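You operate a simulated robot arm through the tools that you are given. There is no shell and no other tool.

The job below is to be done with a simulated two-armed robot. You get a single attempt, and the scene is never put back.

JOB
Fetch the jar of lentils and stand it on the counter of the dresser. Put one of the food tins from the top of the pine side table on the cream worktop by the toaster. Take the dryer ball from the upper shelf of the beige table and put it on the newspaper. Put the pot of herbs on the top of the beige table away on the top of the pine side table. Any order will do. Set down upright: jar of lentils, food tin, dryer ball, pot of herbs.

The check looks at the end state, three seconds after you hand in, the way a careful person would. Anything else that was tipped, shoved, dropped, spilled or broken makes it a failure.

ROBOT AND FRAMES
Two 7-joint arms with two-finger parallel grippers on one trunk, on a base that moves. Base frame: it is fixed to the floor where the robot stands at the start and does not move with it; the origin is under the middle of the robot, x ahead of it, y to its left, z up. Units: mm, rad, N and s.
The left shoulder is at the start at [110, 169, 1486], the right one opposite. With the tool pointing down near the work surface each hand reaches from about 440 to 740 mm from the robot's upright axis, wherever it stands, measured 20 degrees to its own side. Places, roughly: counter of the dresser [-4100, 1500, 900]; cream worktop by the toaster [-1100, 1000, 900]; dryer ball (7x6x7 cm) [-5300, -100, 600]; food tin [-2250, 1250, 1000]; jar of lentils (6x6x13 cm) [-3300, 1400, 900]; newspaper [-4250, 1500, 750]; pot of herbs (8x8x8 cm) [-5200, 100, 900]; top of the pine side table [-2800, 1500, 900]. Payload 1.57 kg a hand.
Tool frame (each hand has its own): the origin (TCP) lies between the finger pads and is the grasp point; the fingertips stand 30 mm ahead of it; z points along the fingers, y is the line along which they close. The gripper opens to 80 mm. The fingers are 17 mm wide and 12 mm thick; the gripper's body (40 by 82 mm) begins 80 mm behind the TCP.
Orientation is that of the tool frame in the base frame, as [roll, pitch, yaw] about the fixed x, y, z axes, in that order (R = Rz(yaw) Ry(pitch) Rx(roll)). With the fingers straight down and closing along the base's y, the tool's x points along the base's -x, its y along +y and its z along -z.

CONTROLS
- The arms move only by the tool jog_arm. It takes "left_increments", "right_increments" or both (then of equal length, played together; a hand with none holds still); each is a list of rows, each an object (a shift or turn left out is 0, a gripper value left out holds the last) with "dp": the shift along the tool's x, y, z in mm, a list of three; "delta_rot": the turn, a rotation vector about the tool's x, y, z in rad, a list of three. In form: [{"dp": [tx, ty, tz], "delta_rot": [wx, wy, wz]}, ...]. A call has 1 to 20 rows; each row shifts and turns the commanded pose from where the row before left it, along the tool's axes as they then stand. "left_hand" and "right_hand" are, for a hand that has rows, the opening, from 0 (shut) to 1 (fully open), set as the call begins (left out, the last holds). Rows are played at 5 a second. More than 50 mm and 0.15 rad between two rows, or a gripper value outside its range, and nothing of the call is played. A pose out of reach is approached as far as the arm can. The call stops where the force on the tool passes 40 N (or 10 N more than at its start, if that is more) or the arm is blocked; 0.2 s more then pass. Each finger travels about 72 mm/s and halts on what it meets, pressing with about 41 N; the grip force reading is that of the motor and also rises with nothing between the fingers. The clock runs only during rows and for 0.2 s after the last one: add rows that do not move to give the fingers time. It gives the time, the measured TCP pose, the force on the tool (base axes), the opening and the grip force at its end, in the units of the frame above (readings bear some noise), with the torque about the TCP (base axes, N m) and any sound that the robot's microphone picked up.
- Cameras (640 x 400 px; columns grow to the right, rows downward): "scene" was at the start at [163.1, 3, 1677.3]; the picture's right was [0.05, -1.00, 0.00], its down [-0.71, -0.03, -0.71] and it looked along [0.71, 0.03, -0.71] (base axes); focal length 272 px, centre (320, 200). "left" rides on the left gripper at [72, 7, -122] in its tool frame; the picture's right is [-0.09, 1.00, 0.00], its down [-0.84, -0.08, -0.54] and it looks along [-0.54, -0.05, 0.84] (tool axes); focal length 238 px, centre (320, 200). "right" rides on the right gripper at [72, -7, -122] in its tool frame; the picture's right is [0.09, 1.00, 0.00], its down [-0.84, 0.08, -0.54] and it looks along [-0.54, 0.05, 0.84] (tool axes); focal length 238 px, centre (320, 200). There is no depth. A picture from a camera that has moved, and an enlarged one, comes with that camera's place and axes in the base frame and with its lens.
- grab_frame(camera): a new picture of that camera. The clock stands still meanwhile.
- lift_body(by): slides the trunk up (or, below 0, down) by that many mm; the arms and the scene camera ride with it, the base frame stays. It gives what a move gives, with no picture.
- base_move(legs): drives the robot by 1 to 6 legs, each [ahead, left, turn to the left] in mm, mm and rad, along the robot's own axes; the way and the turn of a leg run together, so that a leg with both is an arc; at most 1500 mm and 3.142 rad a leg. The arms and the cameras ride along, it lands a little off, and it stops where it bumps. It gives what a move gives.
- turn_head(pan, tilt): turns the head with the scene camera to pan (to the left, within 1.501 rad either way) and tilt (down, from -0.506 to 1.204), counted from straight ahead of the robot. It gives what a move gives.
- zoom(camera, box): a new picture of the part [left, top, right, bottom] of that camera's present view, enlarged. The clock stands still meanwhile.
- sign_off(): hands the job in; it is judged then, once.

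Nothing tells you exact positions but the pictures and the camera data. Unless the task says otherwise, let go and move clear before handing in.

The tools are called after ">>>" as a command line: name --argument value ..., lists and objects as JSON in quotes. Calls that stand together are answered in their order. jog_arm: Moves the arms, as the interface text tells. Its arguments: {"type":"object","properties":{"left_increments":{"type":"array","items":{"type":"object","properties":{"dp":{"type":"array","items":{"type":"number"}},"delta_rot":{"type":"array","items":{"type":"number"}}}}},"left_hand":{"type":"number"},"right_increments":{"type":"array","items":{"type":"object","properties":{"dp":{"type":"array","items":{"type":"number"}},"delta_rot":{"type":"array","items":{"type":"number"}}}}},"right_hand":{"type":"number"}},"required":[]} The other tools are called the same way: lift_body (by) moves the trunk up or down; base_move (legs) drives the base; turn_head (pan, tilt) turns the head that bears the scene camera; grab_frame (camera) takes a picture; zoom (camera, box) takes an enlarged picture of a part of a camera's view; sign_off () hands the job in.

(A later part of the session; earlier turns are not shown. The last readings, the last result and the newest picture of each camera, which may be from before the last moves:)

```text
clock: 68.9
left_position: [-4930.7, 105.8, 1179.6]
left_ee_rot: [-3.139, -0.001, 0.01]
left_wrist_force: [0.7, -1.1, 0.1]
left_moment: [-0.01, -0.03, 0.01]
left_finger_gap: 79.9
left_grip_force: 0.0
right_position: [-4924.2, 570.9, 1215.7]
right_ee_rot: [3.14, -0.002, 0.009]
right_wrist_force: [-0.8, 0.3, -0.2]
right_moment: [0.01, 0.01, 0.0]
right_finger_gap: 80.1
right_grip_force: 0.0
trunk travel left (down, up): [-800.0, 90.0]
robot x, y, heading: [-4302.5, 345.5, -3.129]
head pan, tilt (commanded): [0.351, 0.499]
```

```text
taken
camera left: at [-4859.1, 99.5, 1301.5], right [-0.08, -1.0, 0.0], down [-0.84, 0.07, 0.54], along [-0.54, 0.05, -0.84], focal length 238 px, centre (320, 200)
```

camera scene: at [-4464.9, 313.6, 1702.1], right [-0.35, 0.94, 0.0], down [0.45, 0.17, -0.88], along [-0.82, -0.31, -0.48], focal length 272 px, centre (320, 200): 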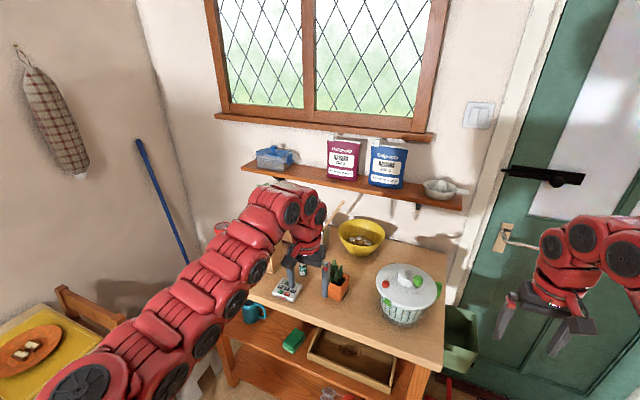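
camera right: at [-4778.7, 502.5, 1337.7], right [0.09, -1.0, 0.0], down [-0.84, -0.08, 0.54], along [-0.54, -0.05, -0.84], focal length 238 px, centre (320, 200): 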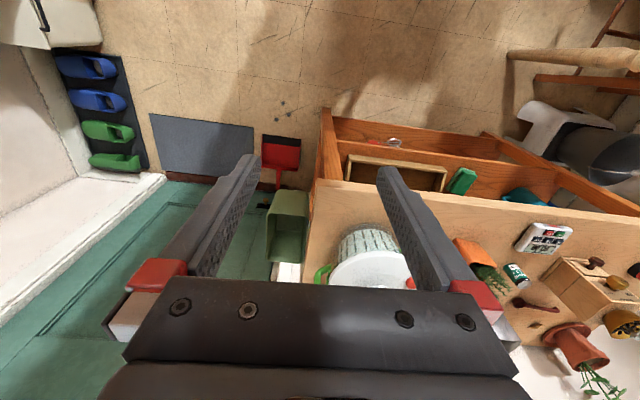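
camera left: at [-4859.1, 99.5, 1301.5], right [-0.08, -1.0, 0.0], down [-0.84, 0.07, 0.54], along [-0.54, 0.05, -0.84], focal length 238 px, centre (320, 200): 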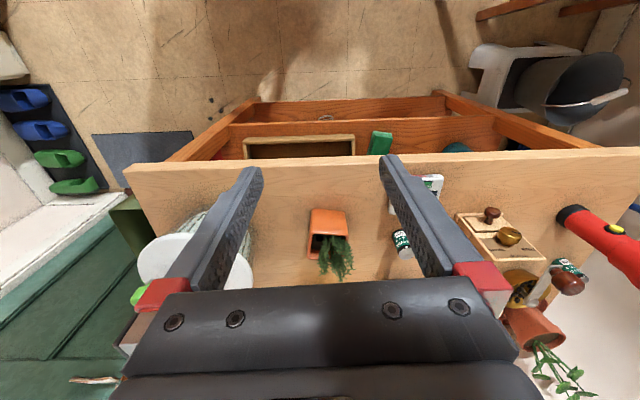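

The table front edge is confirmed at x ≈ −5031, with hands about 100 mm clear of it. I lower the trunk in two steps and look into the shelf.

>>> lift_body --by -400

>>> grab_frame --camera "scene"

>>> grab_frame --camera "left"

```text
clock: 72.7
left_position: [-4931.1, 105.9, 779.6]
left_ee_rot: [-3.141, -0.001, 0.011]
left_wrist_force: [0.0, 0.0, 0.6]
left_moment: [0.01, 0.0, 0.02]
left_finger_gap: 80.0
left_grip_force: 0.0
right_position: [-4924.0, 571.2, 815.5]
right_ee_rot: [3.139, -0.002, 0.007]
right_wrist_force: [0.6, -0.2, 0.3]
right_moment: [0.02, -0.01, -0.04]
right_finger_gap: 80.0
right_grip_force: 0.1
trunk travel left (down, up): [-400.0, 490.0]
robot x, y, heading: [-4300.9, 347.1, -3.128]
head pan, tilt (commanded): [0.351, 0.499]
```

```text
taken
camera scene: at [-4465.5, 313.7, 1302.1], right [-0.35, 0.94, 0.0], down [0.45, 0.17, -0.88], along [-0.82, -0.31, -0.48], focal length 272 px, centre (320, 200)
```

scene: 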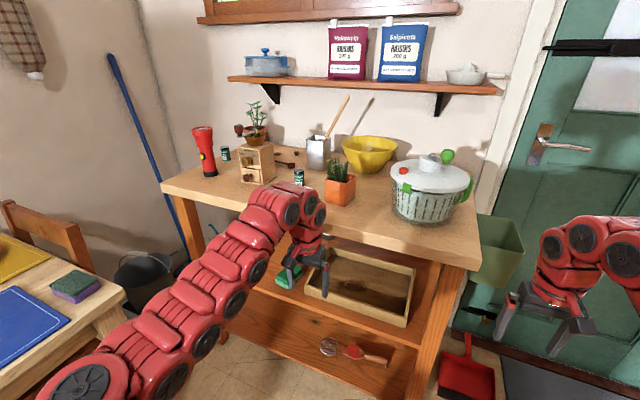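

```text
taken
camera left: at [-4859.4, 99.6, 901.3], right [-0.08, -1.0, 0.0], down [-0.84, 0.07, 0.54], along [-0.54, 0.05, -0.84], focal length 238 px, centre (320, 200)
```

left: 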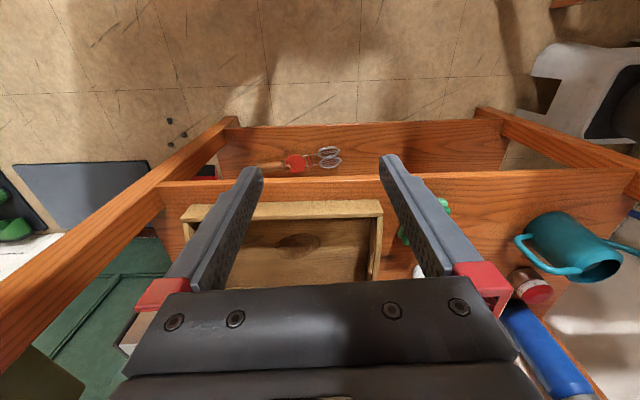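

The view shows the space between the top and the upper shelf is about 290 mm high, with no apron, so the left hand can come in slanted. I turn the left hand to point forward-down and draw the right hand down and back.

>>> jog_arm --left_increments '[{"delta_rot": [0, -0.15, 0]}, {"delta_rot": [0, -0.15, 0]}, {"delta_rot": [0, -0.15, 0]}, {"delta_rot": [0, -0.15, 0]}, {"delta_rot": [0, -0.15, 0]}, {"delta_rot": [0, -0.15, 0]}, {"delta_rot": [0, -0.15, 0]}]' --right_increments '[{"dp": [0, 0, 30]}, {"dp": [10, 0, 40]}, {"dp": [30, 0, 40]}, {"dp": [30, 0, 30]}, {"dp": [30, 0, 30]}, {"dp": [30, 0, 0]}, {"dp": [30, 0, 0]}]'

>>> grab_frame --camera "scene"

```text
clock: 74.3
left_position: [-4930.2, 106.1, 779.8]
left_ee_rot: [-3.14, 0.0, 0.011]
left_wrist_force: [0.7, -0.5, -0.3]
left_moment: [0.01, -0.01, -0.02]
left_finger_gap: 79.8
left_grip_force: 0.0
left hand out of reach, approached as far as the arm can: row 1, 2, 3, 4, 5, 6, 7
right_position: [-4924.3, 571.6, 816.1]
right_ee_rot: [3.141, -0.003, 0.01]
right_wrist_force: [0.7, -0.3, -0.3]
right_moment: [0.03, -0.01, 0.01]
right_finger_gap: 80.3
right_grip_force: 0.0
right hand out of reach, approached as far as the arm can: row 1, 2, 3, 4, 5, 6, 7
trunk travel left (down, up): [-400.0, 490.0]
robot x, y, heading: [-4299.7, 349.6, -3.135]
head pan, tilt (commanded): [0.351, 0.499]
```

```text
taken
camera scene: at [-4465.6, 313.7, 1302.1], right [-0.35, 0.94, 0.0], down [0.45, 0.17, -0.88], along [-0.82, -0.31, -0.48], focal length 272 px, centre (320, 200)
```

scene: 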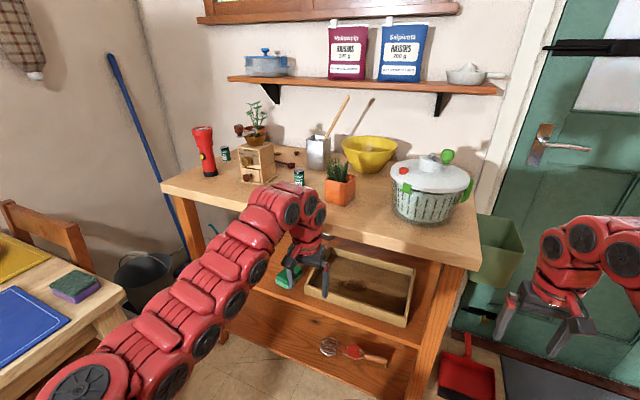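

The commands are measured from earlier unreached targets, so nothing moved. I bring the commanded poses forward again to where the arms can follow.

>>> jog_arm --right_increments '[{"dp": [-40, 0, 0]}, {"dp": [-40, 0, 0]}, {"dp": [-40, 0, 0]}]'

>>> jog_arm --left_increments '[{"delta_rot": [0, 0.15, 0]}, {"delta_rot": [0, 0.15, 0]}, {"delta_rot": [0, 0.15, 0]}, {"delta_rot": [0, 0.15, 0]}, {"delta_rot": [0, 0.15, 0]}, {"delta_rot": [0, 0.15, 0]}, {"delta_rot": [0, 0.15, 0]}, {"dp": [-40, 0, 0]}, {"dp": [-40, 0, 0]}, {"dp": [-40, 0, 0]}]'

```text
clock: 75.1
left_position: [-4931.1, 107.2, 779.6]
left_ee_rot: [3.141, 0.0, 0.008]
left_wrist_force: [0.1, -1.0, -0.3]
left_moment: [-0.03, 0.01, -0.01]
left_finger_gap: 80.1
left_grip_force: 0.0
right_position: [-5019.8, 569.7, 811.5]
right_ee_rot: [-3.141, -0.001, 0.007]
right_wrist_force: [-0.5, 0.4, 1.1]
right_moment: [-0.03, 0.02, 0.0]
right_finger_gap: 80.4
right_grip_force: 0.0
right hand out of reach, approached as far as the arm can: row 3
trunk travel left (down, up): [-400.0, 490.0]
robot x, y, heading: [-4304.3, 346.8, -3.13]
head pan, tilt (commanded): [0.351, 0.499]
```

```text
clock: 77.3
left_position: [-4902.4, 106.6, 734.5]
left_ee_rot: [-3.141, -0.449, 0.009]
left_wrist_force: [-0.3, -0.3, 0.1]
left_moment: [0.02, 0.0, 0.02]
left_finger_gap: 80.0
left_grip_force: 0.0
left hand out of reach, approached as far as the arm can: row 3, 4, 5, 6, 7, 8, 9, 10
right_position: [-5019.3, 567.4, 810.2]
right_ee_rot: [3.141, -0.002, 0.01]
right_wrist_force: [-0.1, 0.0, -0.1]
right_moment: [-0.02, -0.01, 0.02]
right_finger_gap: 79.9
right_grip_force: 0.1
trunk travel left (down, up): [-400.0, 490.0]
robot x, y, heading: [-4298.7, 345.1, -3.134]
head pan, tilt (commanded): [0.351, 0.499]
```

The arms only follow partly near their inner limit. I straighten the left hand again and move it forward and lower step by step to find the working range.

>>> jog_arm --left_increments '[{"delta_rot": [0, -0.15, 0]}, {"delta_rot": [0, -0.15, 0]}, {"delta_rot": [0, -0.15, 0]}]'

>>> jog_arm --right_increments '[{"dp": [20, 0, 30]}, {"dp": [20, 0, 30]}]'

```text
clock: 78.1
left_position: [-4938.1, 103.0, 739.9]
left_ee_rot: [-3.141, -0.003, 0.011]
left_wrist_force: [-0.8, 0.0, 0.5]
left_moment: [0.06, 0.0, 0.02]
left_finger_gap: 79.7
left_grip_force: 0.1
left hand out of reach, approached as far as the arm can: row 3
right_position: [-5020.2, 566.7, 811.8]
right_ee_rot: [-3.141, -0.002, 0.009]
right_wrist_force: [1.0, -0.2, 0.6]
right_moment: [-0.02, 0.0, -0.01]
right_finger_gap: 79.8
right_grip_force: 0.0
trunk travel left (down, up): [-400.0, 490.0]
robot x, y, heading: [-4301.4, 349.9, -3.13]
head pan, tilt (commanded): [0.351, 0.499]
```

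```text
clock: 78.7
left_position: [-4938.4, 102.0, 740.5]
left_ee_rot: [-3.139, -0.002, 0.01]
left_wrist_force: [0.1, 1.2, 1.0]
left_moment: [-0.02, 0.01, 0.0]
left_finger_gap: 80.1
left_grip_force: 0.0
right_position: [-4979.7, 567.7, 752.3]
right_ee_rot: [3.139, -0.002, 0.009]
right_wrist_force: [-0.4, 0.2, 0.7]
right_moment: [-0.02, 0.01, 0.0]
right_finger_gap: 80.0
right_grip_force: 0.1
trunk travel left (down, up): [-400.0, 490.0]
robot x, y, heading: [-4301.4, 346.1, -3.127]
head pan, tilt (commanded): [0.351, 0.499]
```

The arms follow normally when away from the inner limit. I back the base off 150 mm for free room, lower the trunk further and then pitch the left hand forward.

>>> base_move --legs '[[-150, -20, 0]]'

>>> lift_body --by -200

>>> jog_arm --left_increments '[{"dp": [-40, 0, 0]}, {"dp": [-40, 0, 0]}, {"delta_rot": [0, -0.1, 0], "dp": [-20, 0, 0]}, {"delta_rot": [0, -0.1, 0], "dp": [-20, 0, 0]}, {"delta_rot": [0, -0.1, 0], "dp": [-20, 0, 0]}]'

```text
clock: 80.1
left_position: [-4786.5, 124.8, 741.4]
left_ee_rot: [-3.14, -0.002, 0.008]
left_wrist_force: [-0.2, 0.0, -0.1]
left_moment: [-0.01, 0.03, -0.02]
left_finger_gap: 79.8
left_grip_force: 0.1
right_position: [-4827.3, 590.0, 754.1]
right_ee_rot: [3.14, -0.002, 0.009]
right_wrist_force: [-0.2, -0.3, 0.4]
right_moment: [0.04, 0.04, -0.01]
right_finger_gap: 79.9
right_grip_force: 0.1
trunk travel left (down, up): [-400.0, 490.0]
robot x, y, heading: [-4149.0, 370.1, -3.131]
head pan, tilt (commanded): [0.351, 0.499]
```

```text
clock: 82.3
left_position: [-4786.6, 123.2, 540.7]
left_ee_rot: [-3.14, -0.002, 0.01]
left_wrist_force: [0.7, 0.1, -0.1]
left_moment: [-0.02, -0.01, 0.0]
left_finger_gap: 80.2
left_grip_force: 0.0
right_position: [-4828.5, 590.2, 551.8]
right_ee_rot: [3.14, -0.002, 0.007]
right_wrist_force: [-1.0, 0.0, 0.3]
right_moment: [-0.02, 0.04, 0.03]
right_finger_gap: 80.0
right_grip_force: 0.1
trunk travel left (down, up): [-200.0, 690.0]
robot x, y, heading: [-4146.8, 368.0, -3.131]
head pan, tilt (commanded): [0.351, 0.499]
```

```text
clock: 83.5
left_position: [-4927.5, 123.6, 547.8]
left_ee_rot: [-3.141, 0.298, 0.008]
left_wrist_force: [-0.1, -0.2, 1.2]
left_moment: [0.0, -0.01, -0.02]
left_finger_gap: 79.8
left_grip_force: 0.0
right_position: [-4829.3, 590.8, 552.7]
right_ee_rot: [3.14, -0.001, 0.009]
right_wrist_force: [-0.7, 0.2, 0.8]
right_moment: [0.0, -0.05, 0.02]
right_finger_gap: 79.7
right_grip_force: 0.1
trunk travel left (down, up): [-200.0, 690.0]
robot x, y, heading: [-4148.0, 367.7, -3.132]
head pan, tilt (commanded): [0.351, 0.499]
```

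The left hand now pitches forward. I continue the turn to roughly 60° from vertical while holding the grasp point.

>>> jog_arm --left_increments '[{"delta_rot": [0, -0.15, 0]}, {"delta_rot": [0, -0.15, 0]}, {"delta_rot": [0, -0.15, 0]}, {"delta_rot": [0, -0.15, 0]}, {"delta_rot": [0, -0.15, 0]}]'

>>> grab_frame --camera "left"

>>> grab_frame --camera "scene"

```text
clock: 84.7
left_position: [-4926.3, 123.6, 548.3]
left_ee_rot: [-3.138, 1.05, 0.01]
left_wrist_force: [0.3, 1.1, 0.1]
left_moment: [0.0, -0.01, 0.0]
left_finger_gap: 80.1
left_grip_force: 0.1
right_position: [-4826.9, 589.9, 551.7]
right_ee_rot: [3.139, -0.002, 0.006]
right_wrist_force: [-0.1, -0.3, 0.9]
right_moment: [0.02, -0.02, -0.03]
right_finger_gap: 79.7
right_grip_force: 0.2
trunk travel left (down, up): [-200.0, 690.0]
robot x, y, heading: [-4149.9, 367.4, -3.131]
head pan, tilt (commanded): [0.351, 0.499]
```

```text
taken
camera left: at [-4784.6, 118.0, 545.7], right [-0.04, -1.0, 0.08], down [0.05, 0.08, 1.0], along [-1.0, 0.04, 0.05], focal length 238 px, centre (320, 200)
```

left: 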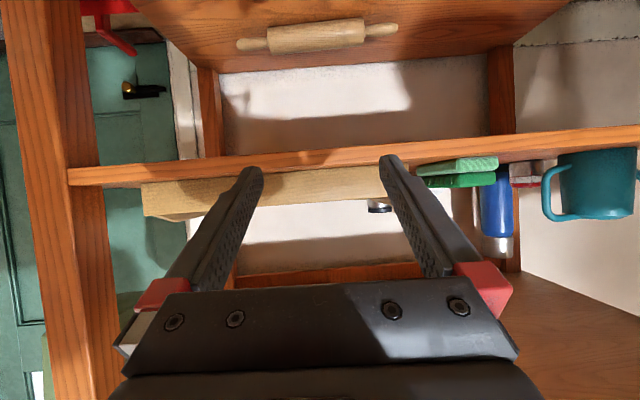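

```text
taken
camera scene: at [-4313.1, 335.2, 1102.1], right [-0.35, 0.94, 0.0], down [0.45, 0.17, -0.88], along [-0.82, -0.31, -0.48], focal length 272 px, centre (320, 200)
```

scene: 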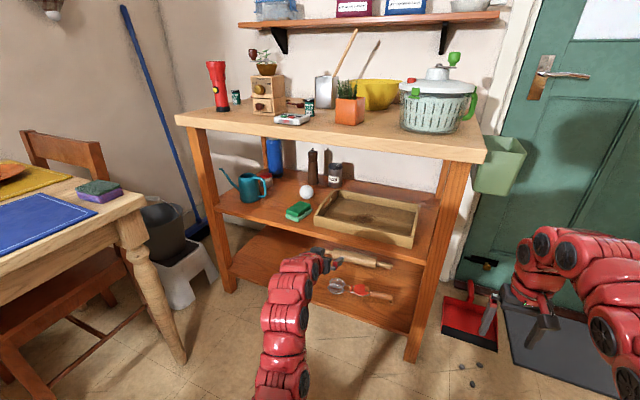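

Now I see the shelf well: the white ball is behind the green sponge with bottles and mills behind it. I zoom in to locate it.

>>> zoom --camera "scene" --box '[220, 140, 380, 240]'

>>> zoom --camera "left" --box '[340, 130, 500, 230]'

```text
4.00 times, centred on (300, 190) of scene
camera zoom: at [-4313.1, 335.2, 1102.1], right [-0.35, 0.94, 0.0], down [0.45, 0.17, -0.88], along [-0.82, -0.31, -0.48], focal length 1087 px, centre (400, 240)
```

zoom: 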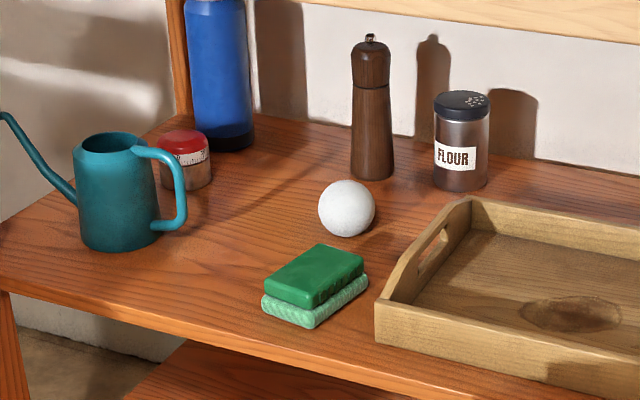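

```text
4.00 times, centred on (420, 180) of left
camera zoom: at [-4784.6, 118.0, 545.7], right [-0.04, -1.0, 0.08], down [0.05, 0.08, 1.0], along [-1.0, 0.04, 0.05], focal length 953 px, centre (-80, 280)
```

zoom: 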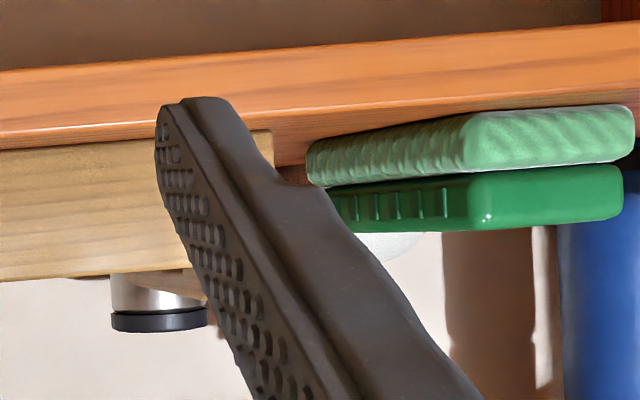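

Triangulated: ball centre ≈ (−5296, −99, 556), radius ≈ 32, shelf at z ≈ 524, sponge top ≈ 547 in front of it, tray wall at y ≈ 16. I test drawing the left hand back along its own axis, to see how much stroke I have for a slanted approach.

>>> jog_arm --left_increments '[{"dp": [0, 0, -30]}, {"dp": [0, 0, -30]}, {"dp": [0, 0, -30]}, {"dp": [0, 0, -30]}, {"dp": [0, 0, -30]}]'

```text
clock: 85.9
left_position: [-4797.1, 124.8, 620.5]
left_ee_rot: [-3.138, 1.047, 0.012]
left_wrist_force: [-0.2, 0.1, 0.2]
left_moment: [0.01, 0.01, 0.01]
left_finger_gap: 79.9
left_grip_force: 0.1
right_position: [-4827.4, 589.3, 552.7]
right_ee_rot: [3.14, -0.003, 0.008]
right_wrist_force: [-0.8, -0.8, -0.3]
right_moment: [0.01, 0.02, 0.0]
right_finger_gap: 80.0
right_grip_force: 0.1
trunk travel left (down, up): [-200.0, 690.0]
robot x, y, heading: [-4151.0, 365.9, -3.13]
head pan, tilt (commanded): [0.351, 0.499]
```

The 150 mm stroke works. Before driving in, I swing the right hand back and out to the side so that it stays clear of the table.

>>> jog_arm --right_increments '[{"dp": [30, -40, 0]}, {"dp": [35, -40, 0]}, {"dp": [35, -40, 0]}, {"dp": [35, -40, 0]}, {"dp": [35, -40, 0]}, {"dp": [35, -40, 0]}, {"dp": [30, -20, 0]}]'

```text
refused: row 2 steps farther than a row can; nothing moved
```

>>> jog_arm --right_increments '[{"dp": [25, -35, 0]}, {"dp": [33, -35, 0]}, {"dp": [33, -35, 0]}, {"dp": [33, -35, 0]}, {"dp": [33, -35, 0]}, {"dp": [33, -35, 0]}, {"dp": [33, -25, 0]}]'

```text
clock: 87.5
left_position: [-4796.4, 126.2, 620.6]
left_ee_rot: [-3.139, 1.047, 0.011]
left_wrist_force: [0.0, 0.8, -0.3]
left_moment: [0.0, -0.02, -0.02]
left_finger_gap: 79.9
left_grip_force: 0.1
right_position: [-4778.0, 651.9, 552.2]
right_ee_rot: [3.14, -0.002, 0.007]
right_wrist_force: [-1.0, -0.2, 0.4]
right_moment: [0.07, -0.03, -0.03]
right_finger_gap: 79.9
right_grip_force: 0.0
right hand out of reach, approached as far as the arm can: row 2, 3, 4, 5, 6, 7
trunk travel left (down, up): [-200.0, 690.0]
robot x, y, heading: [-4147.5, 367.6, -3.134]
head pan, tilt (commanded): [0.351, 0.499]
```

The right hand stops at an inner limit with fingers straight down. I try pitching it forward too, which lets the wrist come closer to the body.

>>> jog_arm --right_increments '[{"dp": [-30, 0, 0]}, {"delta_rot": [0, -0.15, 0]}, {"delta_rot": [0, -0.15, 0]}, {"delta_rot": [0, -0.15, 0]}, {"delta_rot": [0, -0.15, 0]}, {"delta_rot": [0, -0.15, 0]}, {"delta_rot": [0, -0.15, 0]}, {"delta_rot": [0, -0.15, 0]}, {"dp": [0, 0, -30]}, {"dp": [0, 0, -30]}, {"dp": [0, 0, -30]}, {"dp": [0, 0, -30]}]'

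```text
clock: 90.1
left_position: [-4795.5, 126.0, 620.9]
left_ee_rot: [-3.141, 1.047, 0.01]
left_wrist_force: [-0.6, -0.4, -0.8]
left_moment: [0.0, 0.02, -0.02]
left_finger_gap: 80.6
left_grip_force: 0.0
right_position: [-4788.1, 656.5, 579.1]
right_ee_rot: [3.14, 1.048, 0.006]
right_wrist_force: [-0.4, 0.7, -0.5]
right_moment: [0.0, 0.03, 0.0]
right_finger_gap: 80.0
right_grip_force: 0.1
right hand out of reach, approached as far as the arm can: row 2, 3, 10, 11, 12
trunk travel left (down, up): [-200.0, 690.0]
robot x, y, heading: [-4147.7, 367.8, -3.128]
head pan, tilt (commanded): [0.351, 0.499]
```

I now swing the pitched right hand outward to the right (yawing it about the vertical) so that it can fold to the robot's side.

>>> jog_arm --right_increments '[{"delta_rot": [0.13, 0, 0.075]}, {"delta_rot": [0.13, 0, 0.075]}, {"delta_rot": [0.13, 0, 0.075]}, {"delta_rot": [0.13, 0, 0.075]}, {"delta_rot": [0.13, 0, 0.075]}, {"delta_rot": [0.13, 0, 0.075]}]'

>>> jog_arm --right_increments '[{"dp": [0, -30, 0]}, {"dp": [0, -30, 0]}, {"dp": [0, -30, 0]}, {"dp": [0, -30, 0]}]'

```text
clock: 91.5
left_position: [-4797.3, 125.5, 619.6]
left_ee_rot: [-3.141, 1.046, 0.012]
left_wrist_force: [0.2, -0.4, 0.6]
left_moment: [-0.01, 0.01, 0.02]
left_finger_gap: 80.1
left_grip_force: 0.1
right_position: [-4793.5, 652.8, 543.0]
right_ee_rot: [3.139, 1.046, -0.892]
right_wrist_force: [-0.7, 0.1, 0.1]
right_moment: [0.01, 0.03, -0.02]
right_finger_gap: 80.2
right_grip_force: 0.0
right hand out of reach, approached as far as the arm can: row 6
trunk travel left (down, up): [-200.0, 690.0]
robot x, y, heading: [-4148.1, 373.0, -3.139]
head pan, tilt (commanded): [0.351, 0.499]
```

```text
clock: 92.5
left_position: [-4796.9, 127.1, 621.6]
left_ee_rot: [-3.137, 1.049, 0.011]
left_wrist_force: [-0.2, -0.3, 0.1]
left_moment: [-0.04, -0.01, 0.04]
left_finger_gap: 80.0
left_grip_force: 0.0
right_position: [-4725.4, 726.9, 525.8]
right_ee_rot: [3.14, 1.046, -0.896]
right_wrist_force: [0.1, 0.5, 0.3]
right_moment: [0.0, -0.01, 0.0]
right_finger_gap: 79.9
right_grip_force: 0.2
right hand out of reach, approached as far as the arm can: row 1, 2, 4
trunk travel left (down, up): [-200.0, 690.0]
robot x, y, heading: [-4147.4, 369.0, -3.134]
head pan, tilt (commanded): [0.351, 0.499]
```

That is working; the right hand folds toward the side. I continue in the same way.

>>> jog_arm --right_increments '[{"delta_rot": [0.13, 0, 0.075]}, {"dp": [0, -30, 0]}, {"dp": [0, -30, 0]}, {"delta_rot": [0.13, 0, 0.075]}, {"dp": [0, -30, 0]}, {"dp": [0, -30, 0]}, {"delta_rot": [0.13, 0, 0.075]}, {"dp": [0, -30, 0]}, {"dp": [0, -30, 0]}]'

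>>> turn_head --pan -0.6 --tilt 0.6

>>> grab_frame --camera "scene"

```text
clock: 94.5
left_position: [-4795.9, 124.8, 620.9]
left_ee_rot: [-3.14, 1.048, 0.011]
left_wrist_force: [-0.4, 0.1, -1.0]
left_moment: [-0.02, 0.02, -0.04]
left_finger_gap: 79.9
left_grip_force: 0.0
right_position: [-4568.3, 778.5, 478.9]
right_ee_rot: [-3.137, 1.051, -1.339]
right_wrist_force: [-0.2, 0.6, -0.7]
right_moment: [0.06, 0.01, 0.01]
right_finger_gap: 79.7
right_grip_force: 0.1
right hand out of reach, approached as far as the arm can: row 1
trunk travel left (down, up): [-200.0, 690.0]
robot x, y, heading: [-4145.9, 371.7, -3.133]
head pan, tilt (commanded): [0.351, 0.499]
```

```text
clock: 95.7
left_position: [-4796.7, 125.9, 620.8]
left_ee_rot: [-3.14, 1.047, 0.01]
left_wrist_force: [-0.4, -0.6, -0.1]
left_moment: [-0.05, 0.03, 0.01]
left_finger_gap: 80.2
left_grip_force: 0.0
right_position: [-4570.0, 778.8, 479.9]
right_ee_rot: [-3.139, 1.055, -1.339]
right_wrist_force: [-0.2, 0.3, -0.4]
right_moment: [0.0, 0.0, 0.01]
right_finger_gap: 80.2
right_grip_force: 0.1
trunk travel left (down, up): [-200.0, 690.0]
robot x, y, heading: [-4146.4, 369.1, -3.133]
head pan, tilt (commanded): [-0.6, 0.6]
```

```text
taken
camera scene: at [-4301.4, 416.6, 1093.0], right [0.56, 0.83, 0.0], down [0.47, -0.31, -0.83], along [-0.69, 0.46, -0.56], focal length 272 px, centre (320, 200)
```

scene: 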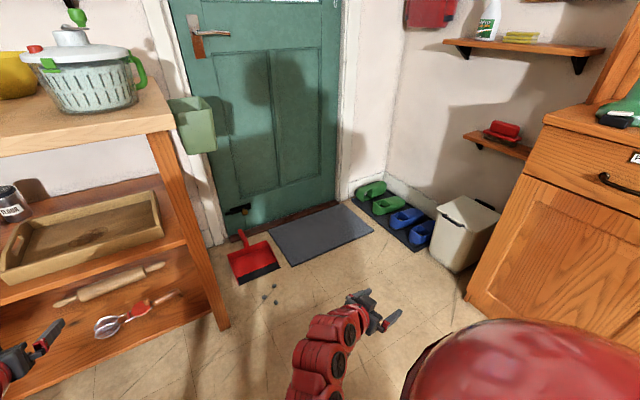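

The right hand is folded at my side. I tuck it slightly more, then drive ahead to x ≈ −4400 and left to y ≈ 142 so the left hand comes in line with the ball.

>>> jog_arm --right_increments '[{"dp": [0, -30, 0]}, {"dp": [0, -30, 0]}]'

>>> base_move --legs '[[254, 0, 0], [0, 225, 0]]'

>>> turn_head --pan 0.3 --tilt 0.5

>>> grab_frame --camera "scene"

>>> grab_frame --camera "left"

```text
clock: 96.3
left_position: [-4796.6, 124.9, 621.5]
left_ee_rot: [-3.141, 1.047, 0.01]
left_wrist_force: [-1.0, -0.1, 1.0]
left_moment: [0.02, 0.02, 0.02]
left_finger_gap: 80.2
left_grip_force: 0.1
right_position: [-4553.0, 788.5, 459.1]
right_ee_rot: [-3.139, 1.044, -1.344]
right_wrist_force: [0.7, -0.6, 0.7]
right_moment: [-0.02, 0.01, -0.01]
right_finger_gap: 80.0
right_grip_force: 0.1
right hand out of reach, approached as far as the arm can: row 1, 2
trunk travel left (down, up): [-200.0, 690.0]
robot x, y, heading: [-4151.2, 368.3, -3.129]
head pan, tilt (commanded): [-0.6, 0.6]
```

```text
clock: 99.4
left_position: [-5048.8, -97.4, 622.0]
left_ee_rot: [-3.138, 1.048, 0.009]
left_wrist_force: [0.2, 0.2, -0.3]
left_moment: [-0.04, 0.04, 0.03]
left_finger_gap: 79.7
left_grip_force: 0.1
right_position: [-4804.3, 563.0, 459.1]
right_ee_rot: [-3.139, 1.047, -1.348]
right_wrist_force: [0.3, 0.4, 0.2]
right_moment: [0.01, 0.03, 0.06]
right_finger_gap: 79.9
right_grip_force: 0.1
trunk travel left (down, up): [-200.0, 690.0]
robot x, y, heading: [-4400.0, 143.6, -3.134]
head pan, tilt (commanded): [-0.6, 0.6]
```

```text
clock: 100.6
left_position: [-5046.8, -97.8, 622.0]
left_ee_rot: [-3.14, 1.046, 0.008]
left_wrist_force: [0.4, -0.5, 0.6]
left_moment: [0.01, -0.01, 0.02]
left_finger_gap: 80.2
left_grip_force: 0.0
right_position: [-4804.1, 564.1, 458.8]
right_ee_rot: [-3.14, 1.047, -1.347]
right_wrist_force: [0.3, 0.2, -1.4]
right_moment: [0.0, 0.02, 0.02]
right_finger_gap: 79.9
right_grip_force: 0.1
trunk travel left (down, up): [-200.0, 690.0]
robot x, y, heading: [-4398.2, 144.3, -3.135]
head pan, tilt (commanded): [0.3, 0.499]
```

```text
taken
camera scene: at [-4565.3, 114.4, 1102.1], right [-0.3, 0.95, 0.0], down [0.46, 0.14, -0.88], along [-0.84, -0.27, -0.48], focal length 272 px, centre (320, 200)
```

scene: 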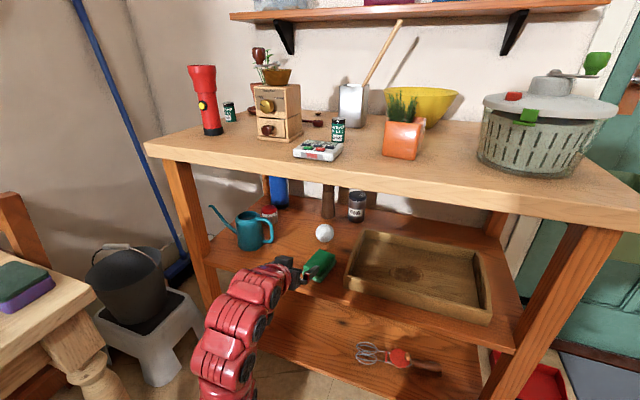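

```text
taken
camera left: at [-4906.2, -104.5, 620.4], right [-0.04, -1.0, 0.08], down [0.05, 0.08, 1.0], along [-1.0, 0.04, 0.05], focal length 238 px, centre (320, 200)
```

left: 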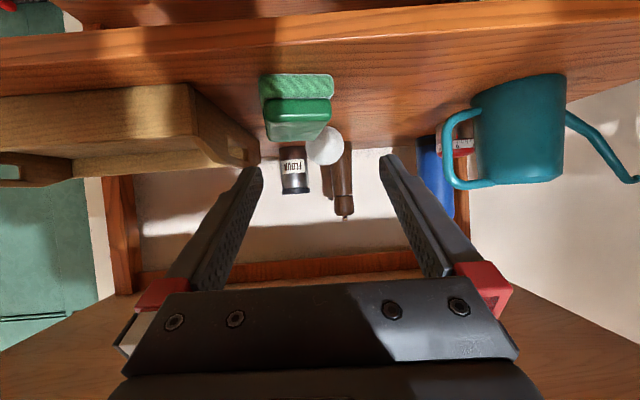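

The left hand is in line, clear of the shelf. I zoom the left camera to refine the ball's sideways position before entering.

>>> zoom --camera "left" --box '[260, 100, 420, 200]'

>>> zoom --camera "scene" --box '[240, 180, 400, 280]'

```text
4.00 times, centred on (340, 150) of left
camera zoom: at [-4906.2, -104.5, 620.4], right [-0.04, -1.0, 0.08], down [0.05, 0.08, 1.0], along [-1.0, 0.04, 0.05], focal length 953 px, centre (240, 400)
```

zoom: 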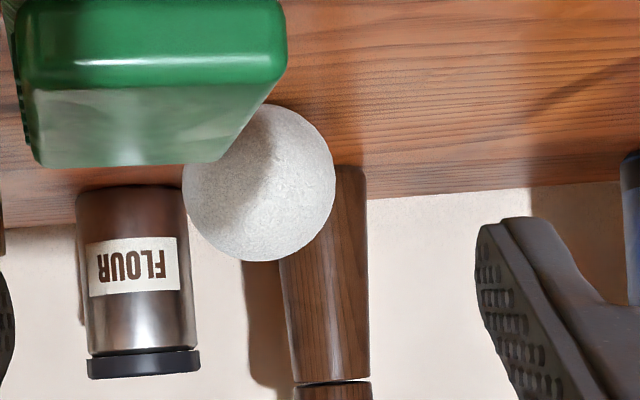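

```text
4.00 times, centred on (320, 230) of scene
camera zoom: at [-4565.3, 114.4, 1102.1], right [-0.3, 0.95, 0.0], down [0.46, 0.14, -0.88], along [-0.84, -0.27, -0.48], focal length 1087 px, centre (320, 80)
```

zoom: 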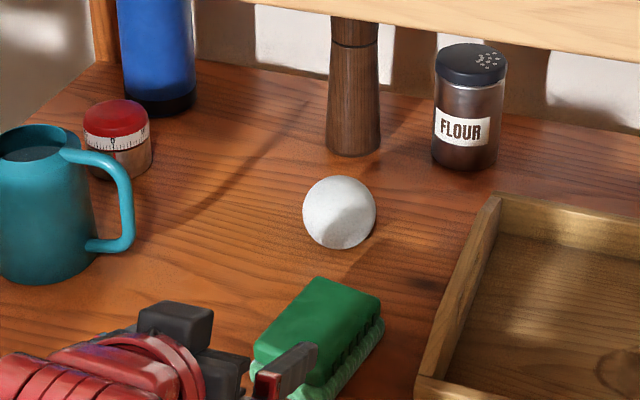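

Ball refined to ≈ (−5301, −102, 553). I lift the trunk 10 mm and drive in 118 mm, keeping the hand above the sponge and below the top.

>>> lift_body --by 10

>>> base_move --legs '[[118, 3, 0]]'

>>> grab_frame --camera "scene"

>>> grab_frame --camera "left"

```text
clock: 101.2
left_position: [-5046.6, -97.9, 630.9]
left_ee_rot: [-3.14, 1.048, 0.008]
left_wrist_force: [0.1, 0.5, 0.4]
left_moment: [0.02, 0.0, -0.01]
left_finger_gap: 80.0
left_grip_force: 0.1
right_position: [-4803.2, 563.0, 468.8]
right_ee_rot: [-3.139, 1.048, -1.348]
right_wrist_force: [0.2, -0.8, 0.2]
right_moment: [-0.03, 0.0, -0.04]
right_finger_gap: 80.3
right_grip_force: 0.0
trunk travel left (down, up): [-210.0, 680.0]
robot x, y, heading: [-4402.2, 142.7, -3.134]
head pan, tilt (commanded): [0.3, 0.499]
```

```text
clock: 102.4
left_position: [-5164.7, -102.1, 630.8]
left_ee_rot: [3.141, 1.047, 0.007]
left_wrist_force: [-1.1, -0.2, -0.6]
left_moment: [0.01, 0.01, -0.01]
left_finger_gap: 80.0
left_grip_force: 0.1
right_position: [-4920.5, 560.7, 468.5]
right_ee_rot: [-3.141, 1.047, -1.346]
right_wrist_force: [-0.4, -0.6, -0.6]
right_moment: [0.0, -0.01, 0.02]
right_finger_gap: 80.3
right_grip_force: 0.1
trunk travel left (down, up): [-210.0, 680.0]
robot x, y, heading: [-4517.8, 139.2, -3.136]
head pan, tilt (commanded): [0.3, 0.499]
```

```text
taken
camera scene: at [-4683.1, 110.6, 1112.0], right [-0.3, 0.95, 0.0], down [0.46, 0.14, -0.88], along [-0.84, -0.27, -0.48], focal length 272 px, centre (320, 200)
```

scene: 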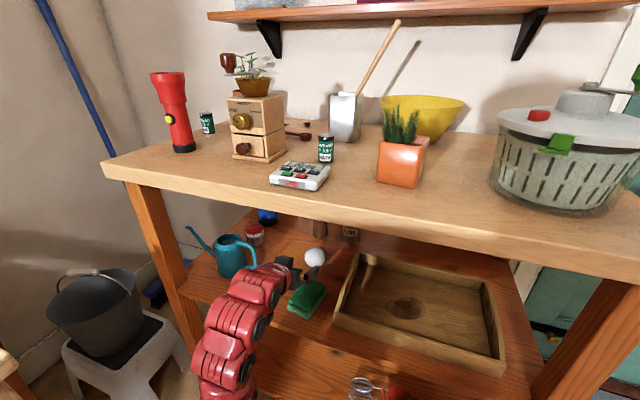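

```text
taken
camera left: at [-5024.2, -107.8, 630.2], right [-0.04, -1.0, 0.08], down [0.05, 0.08, 1.0], along [-1.0, 0.04, 0.05], focal length 238 px, centre (320, 200)
```

left: 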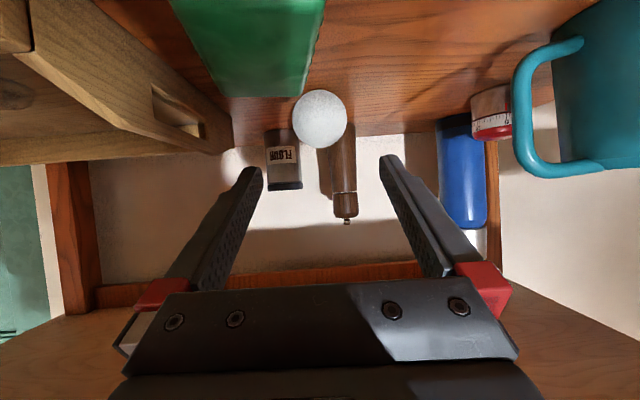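

The ball is centred between the fingers' line (≈ y −104) and the tool axis points straight at it. I advance 100 mm along the tool axis and check.

>>> jog_arm --left_increments '[{"dp": [0, 0.5, 25]}, {"dp": [0, 0.5, 25]}, {"dp": [0, 0.5, 25]}, {"dp": [0, 0.5, 25]}]' --left_hand 1

>>> grab_frame --camera "left"

>>> zoom --camera "scene" --box '[220, 200, 380, 300]'

```text
clock: 103.4
left_position: [-5252.1, -104.5, 582.1]
left_ee_rot: [3.141, 1.047, 0.004]
left_wrist_force: [0.1, 1.2, 0.8]
left_moment: [-0.01, 0.01, 0.04]
left_finger_gap: 80.1
left_grip_force: 0.1
right_position: [-4921.4, 559.7, 468.8]
right_ee_rot: [-3.14, 1.046, -1.348]
right_wrist_force: [-0.1, -0.1, -0.4]
right_moment: [-0.03, 0.04, 0.04]
right_finger_gap: 79.9
right_grip_force: 0.0
trunk travel left (down, up): [-210.0, 680.0]
robot x, y, heading: [-4516.5, 140.0, -3.134]
head pan, tilt (commanded): [0.3, 0.499]
```

```text
taken
camera left: at [-5110.6, -110.2, 581.0], right [-0.04, -1.0, 0.08], down [0.05, 0.08, 1.0], along [-1.0, 0.04, 0.05], focal length 238 px, centre (320, 200)
```

left: 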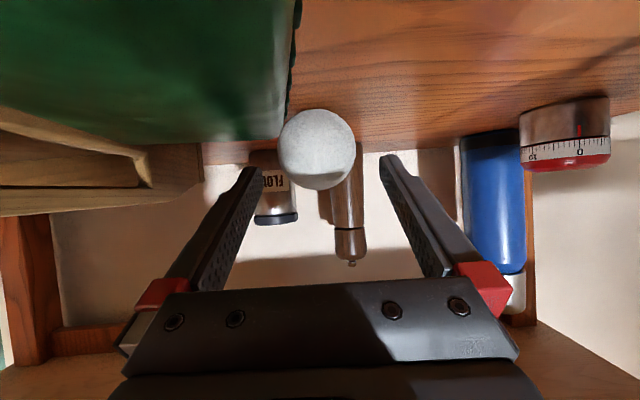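

```text
4.00 times, centred on (300, 250) of scene
camera zoom: at [-4683.0, 110.6, 1112.1], right [-0.3, 0.95, 0.0], down [0.46, 0.14, -0.88], along [-0.84, -0.27, -0.48], focal length 1087 px, centre (400, 0)
```

zoom: 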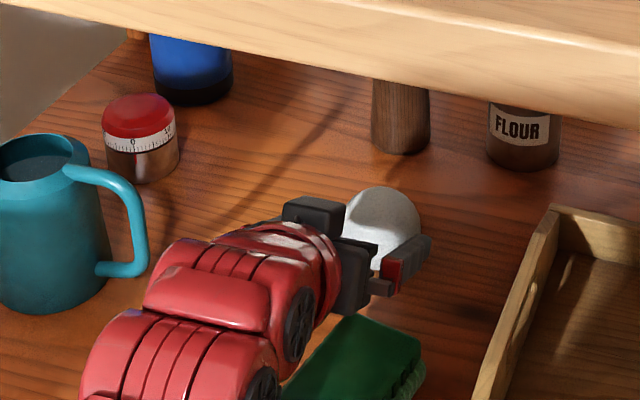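

Alignment holds (ball y ≈ −103, hand y −104). I advance the last 55 mm and close on the ball.

>>> jog_arm --left_increments '[{"dp": [0, -0.5, 20]}, {"dp": [0, -0.5, 20]}, {"dp": [0, 0, 15]}]'

>>> grab_frame --camera "left"

```text
clock: 104.0
left_position: [-5280.7, -103.6, 577.5]
left_ee_rot: [3.134, 1.074, -0.002]
left_wrist_force: [-3.3, -0.5, 31.0]
left_moment: [0.1, -4.5, -0.07]
left_finger_gap: 80.0
left_grip_force: 0.0
right_position: [-4919.0, 561.0, 470.2]
right_ee_rot: [3.137, 1.045, -1.353]
right_wrist_force: [-0.4, -0.5, 1.0]
right_moment: [0.01, 0.02, -0.01]
right_finger_gap: 80.1
right_grip_force: 0.0
trunk travel left (down, up): [-210.0, 680.0]
robot x, y, heading: [-4519.7, 140.7, -3.138]
head pan, tilt (commanded): [0.3, 0.499]
stopped in row 2 (left hand): the force on the tool passed its limit at 48 N (the readings are from after the stop); the commanded pose is now the measured one
```

```text
taken
camera left: at [-5140.4, -109.6, 573.2], right [-0.04, -1.0, 0.08], down [0.08, 0.08, 0.99], along [-1.0, 0.05, 0.07], focal length 238 px, centre (320, 200)
```

left: 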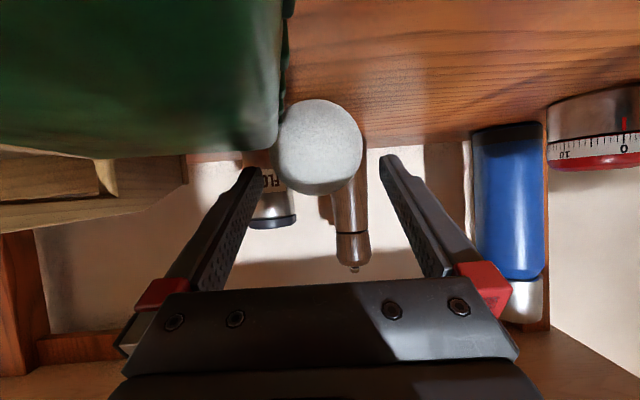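

The underside of the wrist touched the sponge (upward push about 145 mm behind the grasp point), so I rise straight up, and steepen the hand so that the wrist stays well above the sponge.

>>> jog_arm --left_increments '[{"dp": [-13, 0, -7.2]}, {"dp": [-13, 0, -7.2]}, {"dp": [-13, 0, -7.2]}]'

>>> zoom --camera "scene" --box '[220, 200, 380, 300]'

>>> grab_frame --camera "left"

```text
clock: 104.8
left_position: [-5282.0, -104.1, 612.9]
left_ee_rot: [3.139, 1.059, 0.003]
left_wrist_force: [-0.5, 0.3, -0.4]
left_moment: [0.0, -0.03, 0.03]
left_finger_gap: 80.1
left_grip_force: 0.0
right_position: [-4921.0, 560.2, 470.0]
right_ee_rot: [3.141, 1.046, -1.347]
right_wrist_force: [0.5, -0.3, 0.9]
right_moment: [-0.05, 0.0, 0.01]
right_finger_gap: 80.1
right_grip_force: 0.1
trunk travel left (down, up): [-210.0, 680.0]
robot x, y, heading: [-4515.3, 138.1, -3.131]
head pan, tilt (commanded): [0.3, 0.499]
```

```text
4.00 times, centred on (300, 250) of scene
camera zoom: at [-4682.7, 110.6, 1112.1], right [-0.3, 0.95, 0.0], down [0.46, 0.14, -0.88], along [-0.84, -0.27, -0.48], focal length 1087 px, centre (400, 0)
```

zoom: 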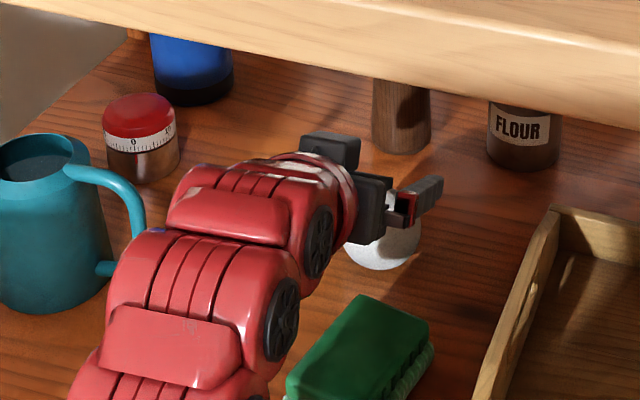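

```text
taken
camera left: at [-5141.3, -110.2, 611.1], right [-0.04, -1.0, 0.08], down [0.06, 0.08, 0.99], along [-1.0, 0.04, 0.06], focal length 238 px, centre (320, 200)
```

left: 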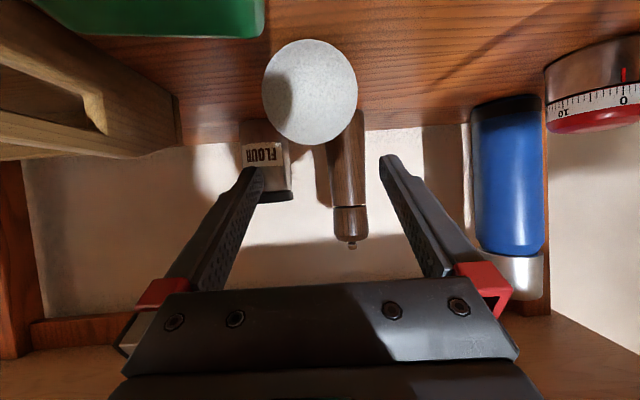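

The sponge got pushed about 20 mm toward the wall by that contact, so I will put it back first: grip it from above, slide it 20 mm toward me and release. I move the hand back over the sponge, steepen it and align it with the sponge's slant.

>>> jog_arm --left_increments '[{"dp": [11.8, -6.5, -20.9]}, {"dp": [11.8, -6.5, -20.9]}, {"dp": [11.8, -6.5, -20.9]}, {"dp": [11.8, -6.5, -20.9]}, {"delta_rot": [0, 0.12, 0]}, {"delta_rot": [0, 0.12, 0]}, {"delta_rot": [0, 0.12, 0]}, {"delta_rot": [0.065, 0, 0.077]}, {"delta_rot": [0.065, 0, 0.077]}]'

>>> grab_frame --camera "left"

>>> grab_frame --camera "scene"

```text
clock: 106.8
left_position: [-5186.4, -77.6, 614.6]
left_ee_rot: [-3.141, 0.698, -0.197]
left_wrist_force: [0.0, 0.1, 0.0]
left_moment: [0.01, 0.01, 0.06]
left_finger_gap: 80.0
left_grip_force: 0.1
right_position: [-4920.7, 560.1, 469.0]
right_ee_rot: [-3.138, 1.046, -1.347]
right_wrist_force: [0.4, 0.6, 0.1]
right_moment: [0.0, -0.02, -0.02]
right_finger_gap: 80.0
right_grip_force: 0.1
trunk travel left (down, up): [-210.0, 680.0]
robot x, y, heading: [-4519.6, 138.1, -3.134]
head pan, tilt (commanded): [0.3, 0.499]
```

```text
taken
camera left: at [-5057.2, -110.8, 661.7], right [-0.26, -0.96, 0.06], down [-0.27, 0.13, 0.95], along [-0.93, 0.24, -0.3], focal length 238 px, centre (320, 200)
```

left: 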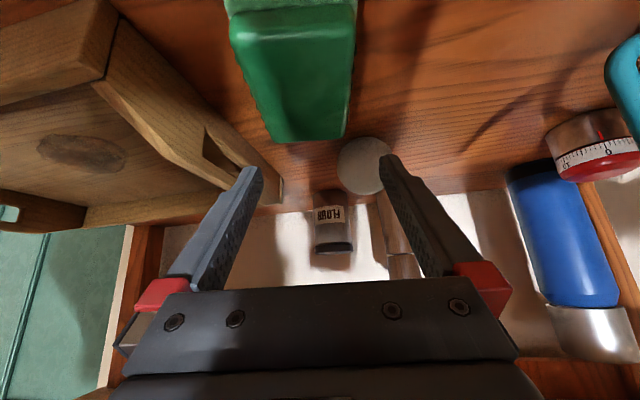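

```text
taken
camera scene: at [-4682.6, 110.5, 1112.1], right [-0.3, 0.95, 0.0], down [0.46, 0.14, -0.88], along [-0.84, -0.27, -0.48], focal length 272 px, centre (320, 200)
```

scene: 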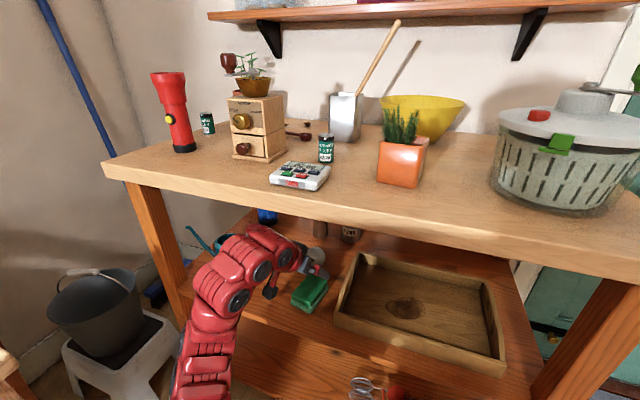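

The hand is above the sponge. I zoom in to check that the open fingers straddle it before lowering.

>>> zoom --camera "left" --box '[200, 0, 400, 200]'

>>> zoom --camera "scene" --box '[240, 220, 400, 320]'

```text
2.00 times, centred on (300, 100) of left
camera zoom: at [-5057.2, -110.8, 661.7], right [-0.26, -0.96, 0.06], down [-0.27, 0.13, 0.95], along [-0.93, 0.24, -0.3], focal length 477 px, centre (360, 400)
```

zoom: 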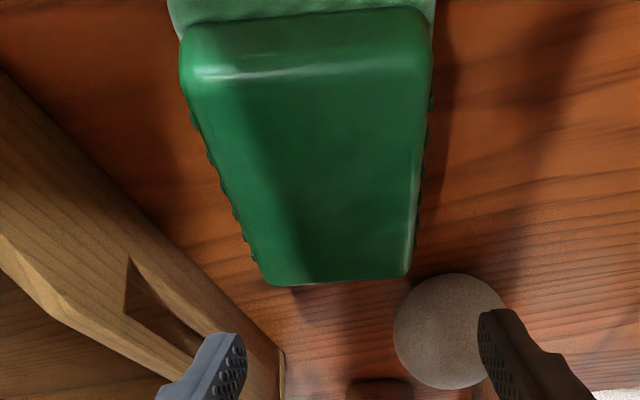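

```text
4.00 times, centred on (320, 270) of scene
camera zoom: at [-4682.6, 110.5, 1112.1], right [-0.3, 0.95, 0.0], down [0.46, 0.14, -0.88], along [-0.84, -0.27, -0.48], focal length 1087 px, centre (320, -80)
```

zoom: 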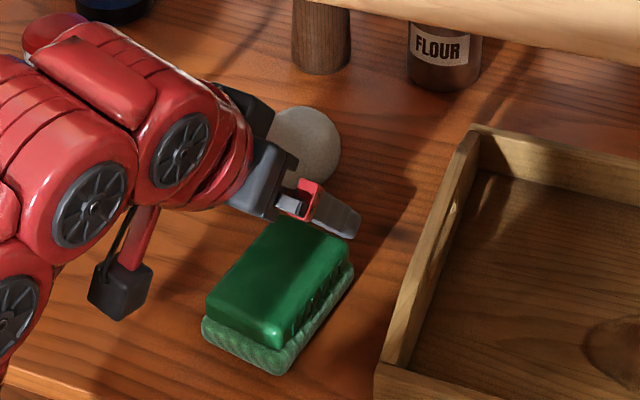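

The sponge centre is at about (−5178, −73), about 60 mm wide, slanted 13°, so the open fingers can straddle it. I correct 4–5 mm sideways and lower over it.

>>> jog_arm --left_increments '[{"dp": [2.3, -5.2, -2.0], "delta_rot": [0.019, 0, 0.023]}, {"dp": [12.2, 0, 14.55]}, {"dp": [12.2, 0, 14.55]}]'

>>> grab_frame --camera "left"

>>> zoom --camera "scene" --box '[240, 220, 400, 320]'

```text
clock: 107.6
left_position: [-5181.4, -73.9, 575.5]
left_ee_rot: [3.139, 0.701, -0.228]
left_wrist_force: [-0.9, -0.4, -0.5]
left_moment: [-0.03, -0.01, -0.03]
left_finger_gap: 80.1
left_grip_force: 0.0
right_position: [-4921.8, 561.2, 470.6]
right_ee_rot: [3.14, 1.047, -1.346]
right_wrist_force: [-0.8, 0.0, -0.1]
right_moment: [0.01, 0.0, -0.02]
right_finger_gap: 80.0
right_grip_force: 0.1
trunk travel left (down, up): [-210.0, 680.0]
robot x, y, heading: [-4518.0, 139.0, -3.138]
head pan, tilt (commanded): [0.3, 0.499]
```

```text
taken
camera left: at [-5053.8, -109.6, 622.8], right [-0.29, -0.95, 0.06], down [-0.27, 0.14, 0.95], along [-0.92, 0.26, -0.3], focal length 238 px, centre (320, 200)
```

left: 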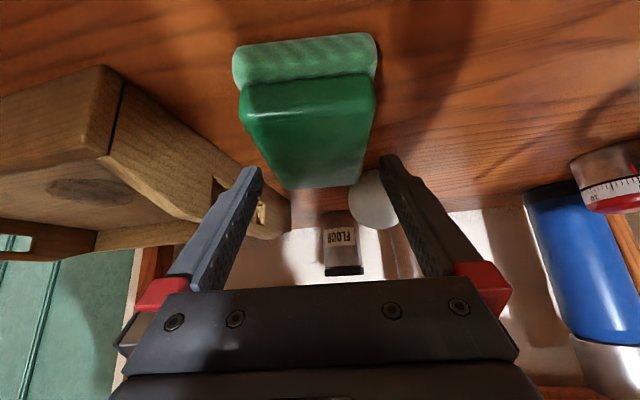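

```text
4.00 times, centred on (320, 270) of scene
camera zoom: at [-4682.7, 110.6, 1112.1], right [-0.3, 0.95, 0.0], down [0.46, 0.14, -0.88], along [-0.84, -0.27, -0.48], focal length 1087 px, centre (320, -80)
```

zoom: 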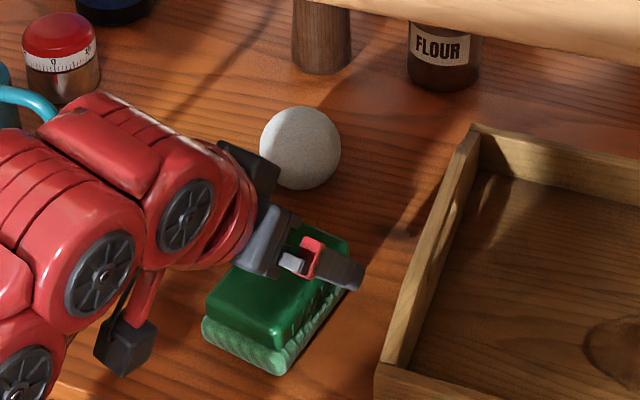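

Both fingers straddle the sponge symmetrically. I lower the last 18 mm and close on it.

>>> jog_arm --left_increments '[{"dp": [5.8, 0, 6.9]}, {"dp": [5.8, 0, 6.9]}]'

>>> jog_arm --left_increments '[{}, {}, {}]' --left_hand 0.65

```text
clock: 108.2
left_position: [-5182.6, -74.0, 558.0]
left_ee_rot: [3.139, 0.7, -0.229]
left_wrist_force: [0.1, -0.5, 1.0]
left_moment: [0.01, 0.01, 0.02]
left_finger_gap: 80.2
left_grip_force: 0.1
right_position: [-4921.7, 559.9, 468.9]
right_ee_rot: [-3.141, 1.049, -1.347]
right_wrist_force: [-0.1, -0.2, -0.5]
right_moment: [0.03, 0.01, 0.0]
right_finger_gap: 80.0
right_grip_force: 0.0
trunk travel left (down, up): [-210.0, 680.0]
robot x, y, heading: [-4513.8, 141.4, -3.134]
head pan, tilt (commanded): [0.3, 0.499]
```

```text
clock: 109.0
left_position: [-5182.6, -73.0, 557.7]
left_ee_rot: [3.139, 0.699, -0.227]
left_wrist_force: [-0.4, -0.6, 0.8]
left_moment: [-0.01, -0.04, 0.0]
left_finger_gap: 64.7
left_grip_force: 41.2
right_position: [-4919.6, 559.8, 469.1]
right_ee_rot: [-3.141, 1.046, -1.348]
right_wrist_force: [-0.3, 0.2, 1.2]
right_moment: [0.03, 0.03, 0.04]
right_finger_gap: 80.0
right_grip_force: 0.0
trunk travel left (down, up): [-210.0, 680.0]
robot x, y, heading: [-4517.5, 138.1, -3.132]
head pan, tilt (commanded): [0.3, 0.499]
```

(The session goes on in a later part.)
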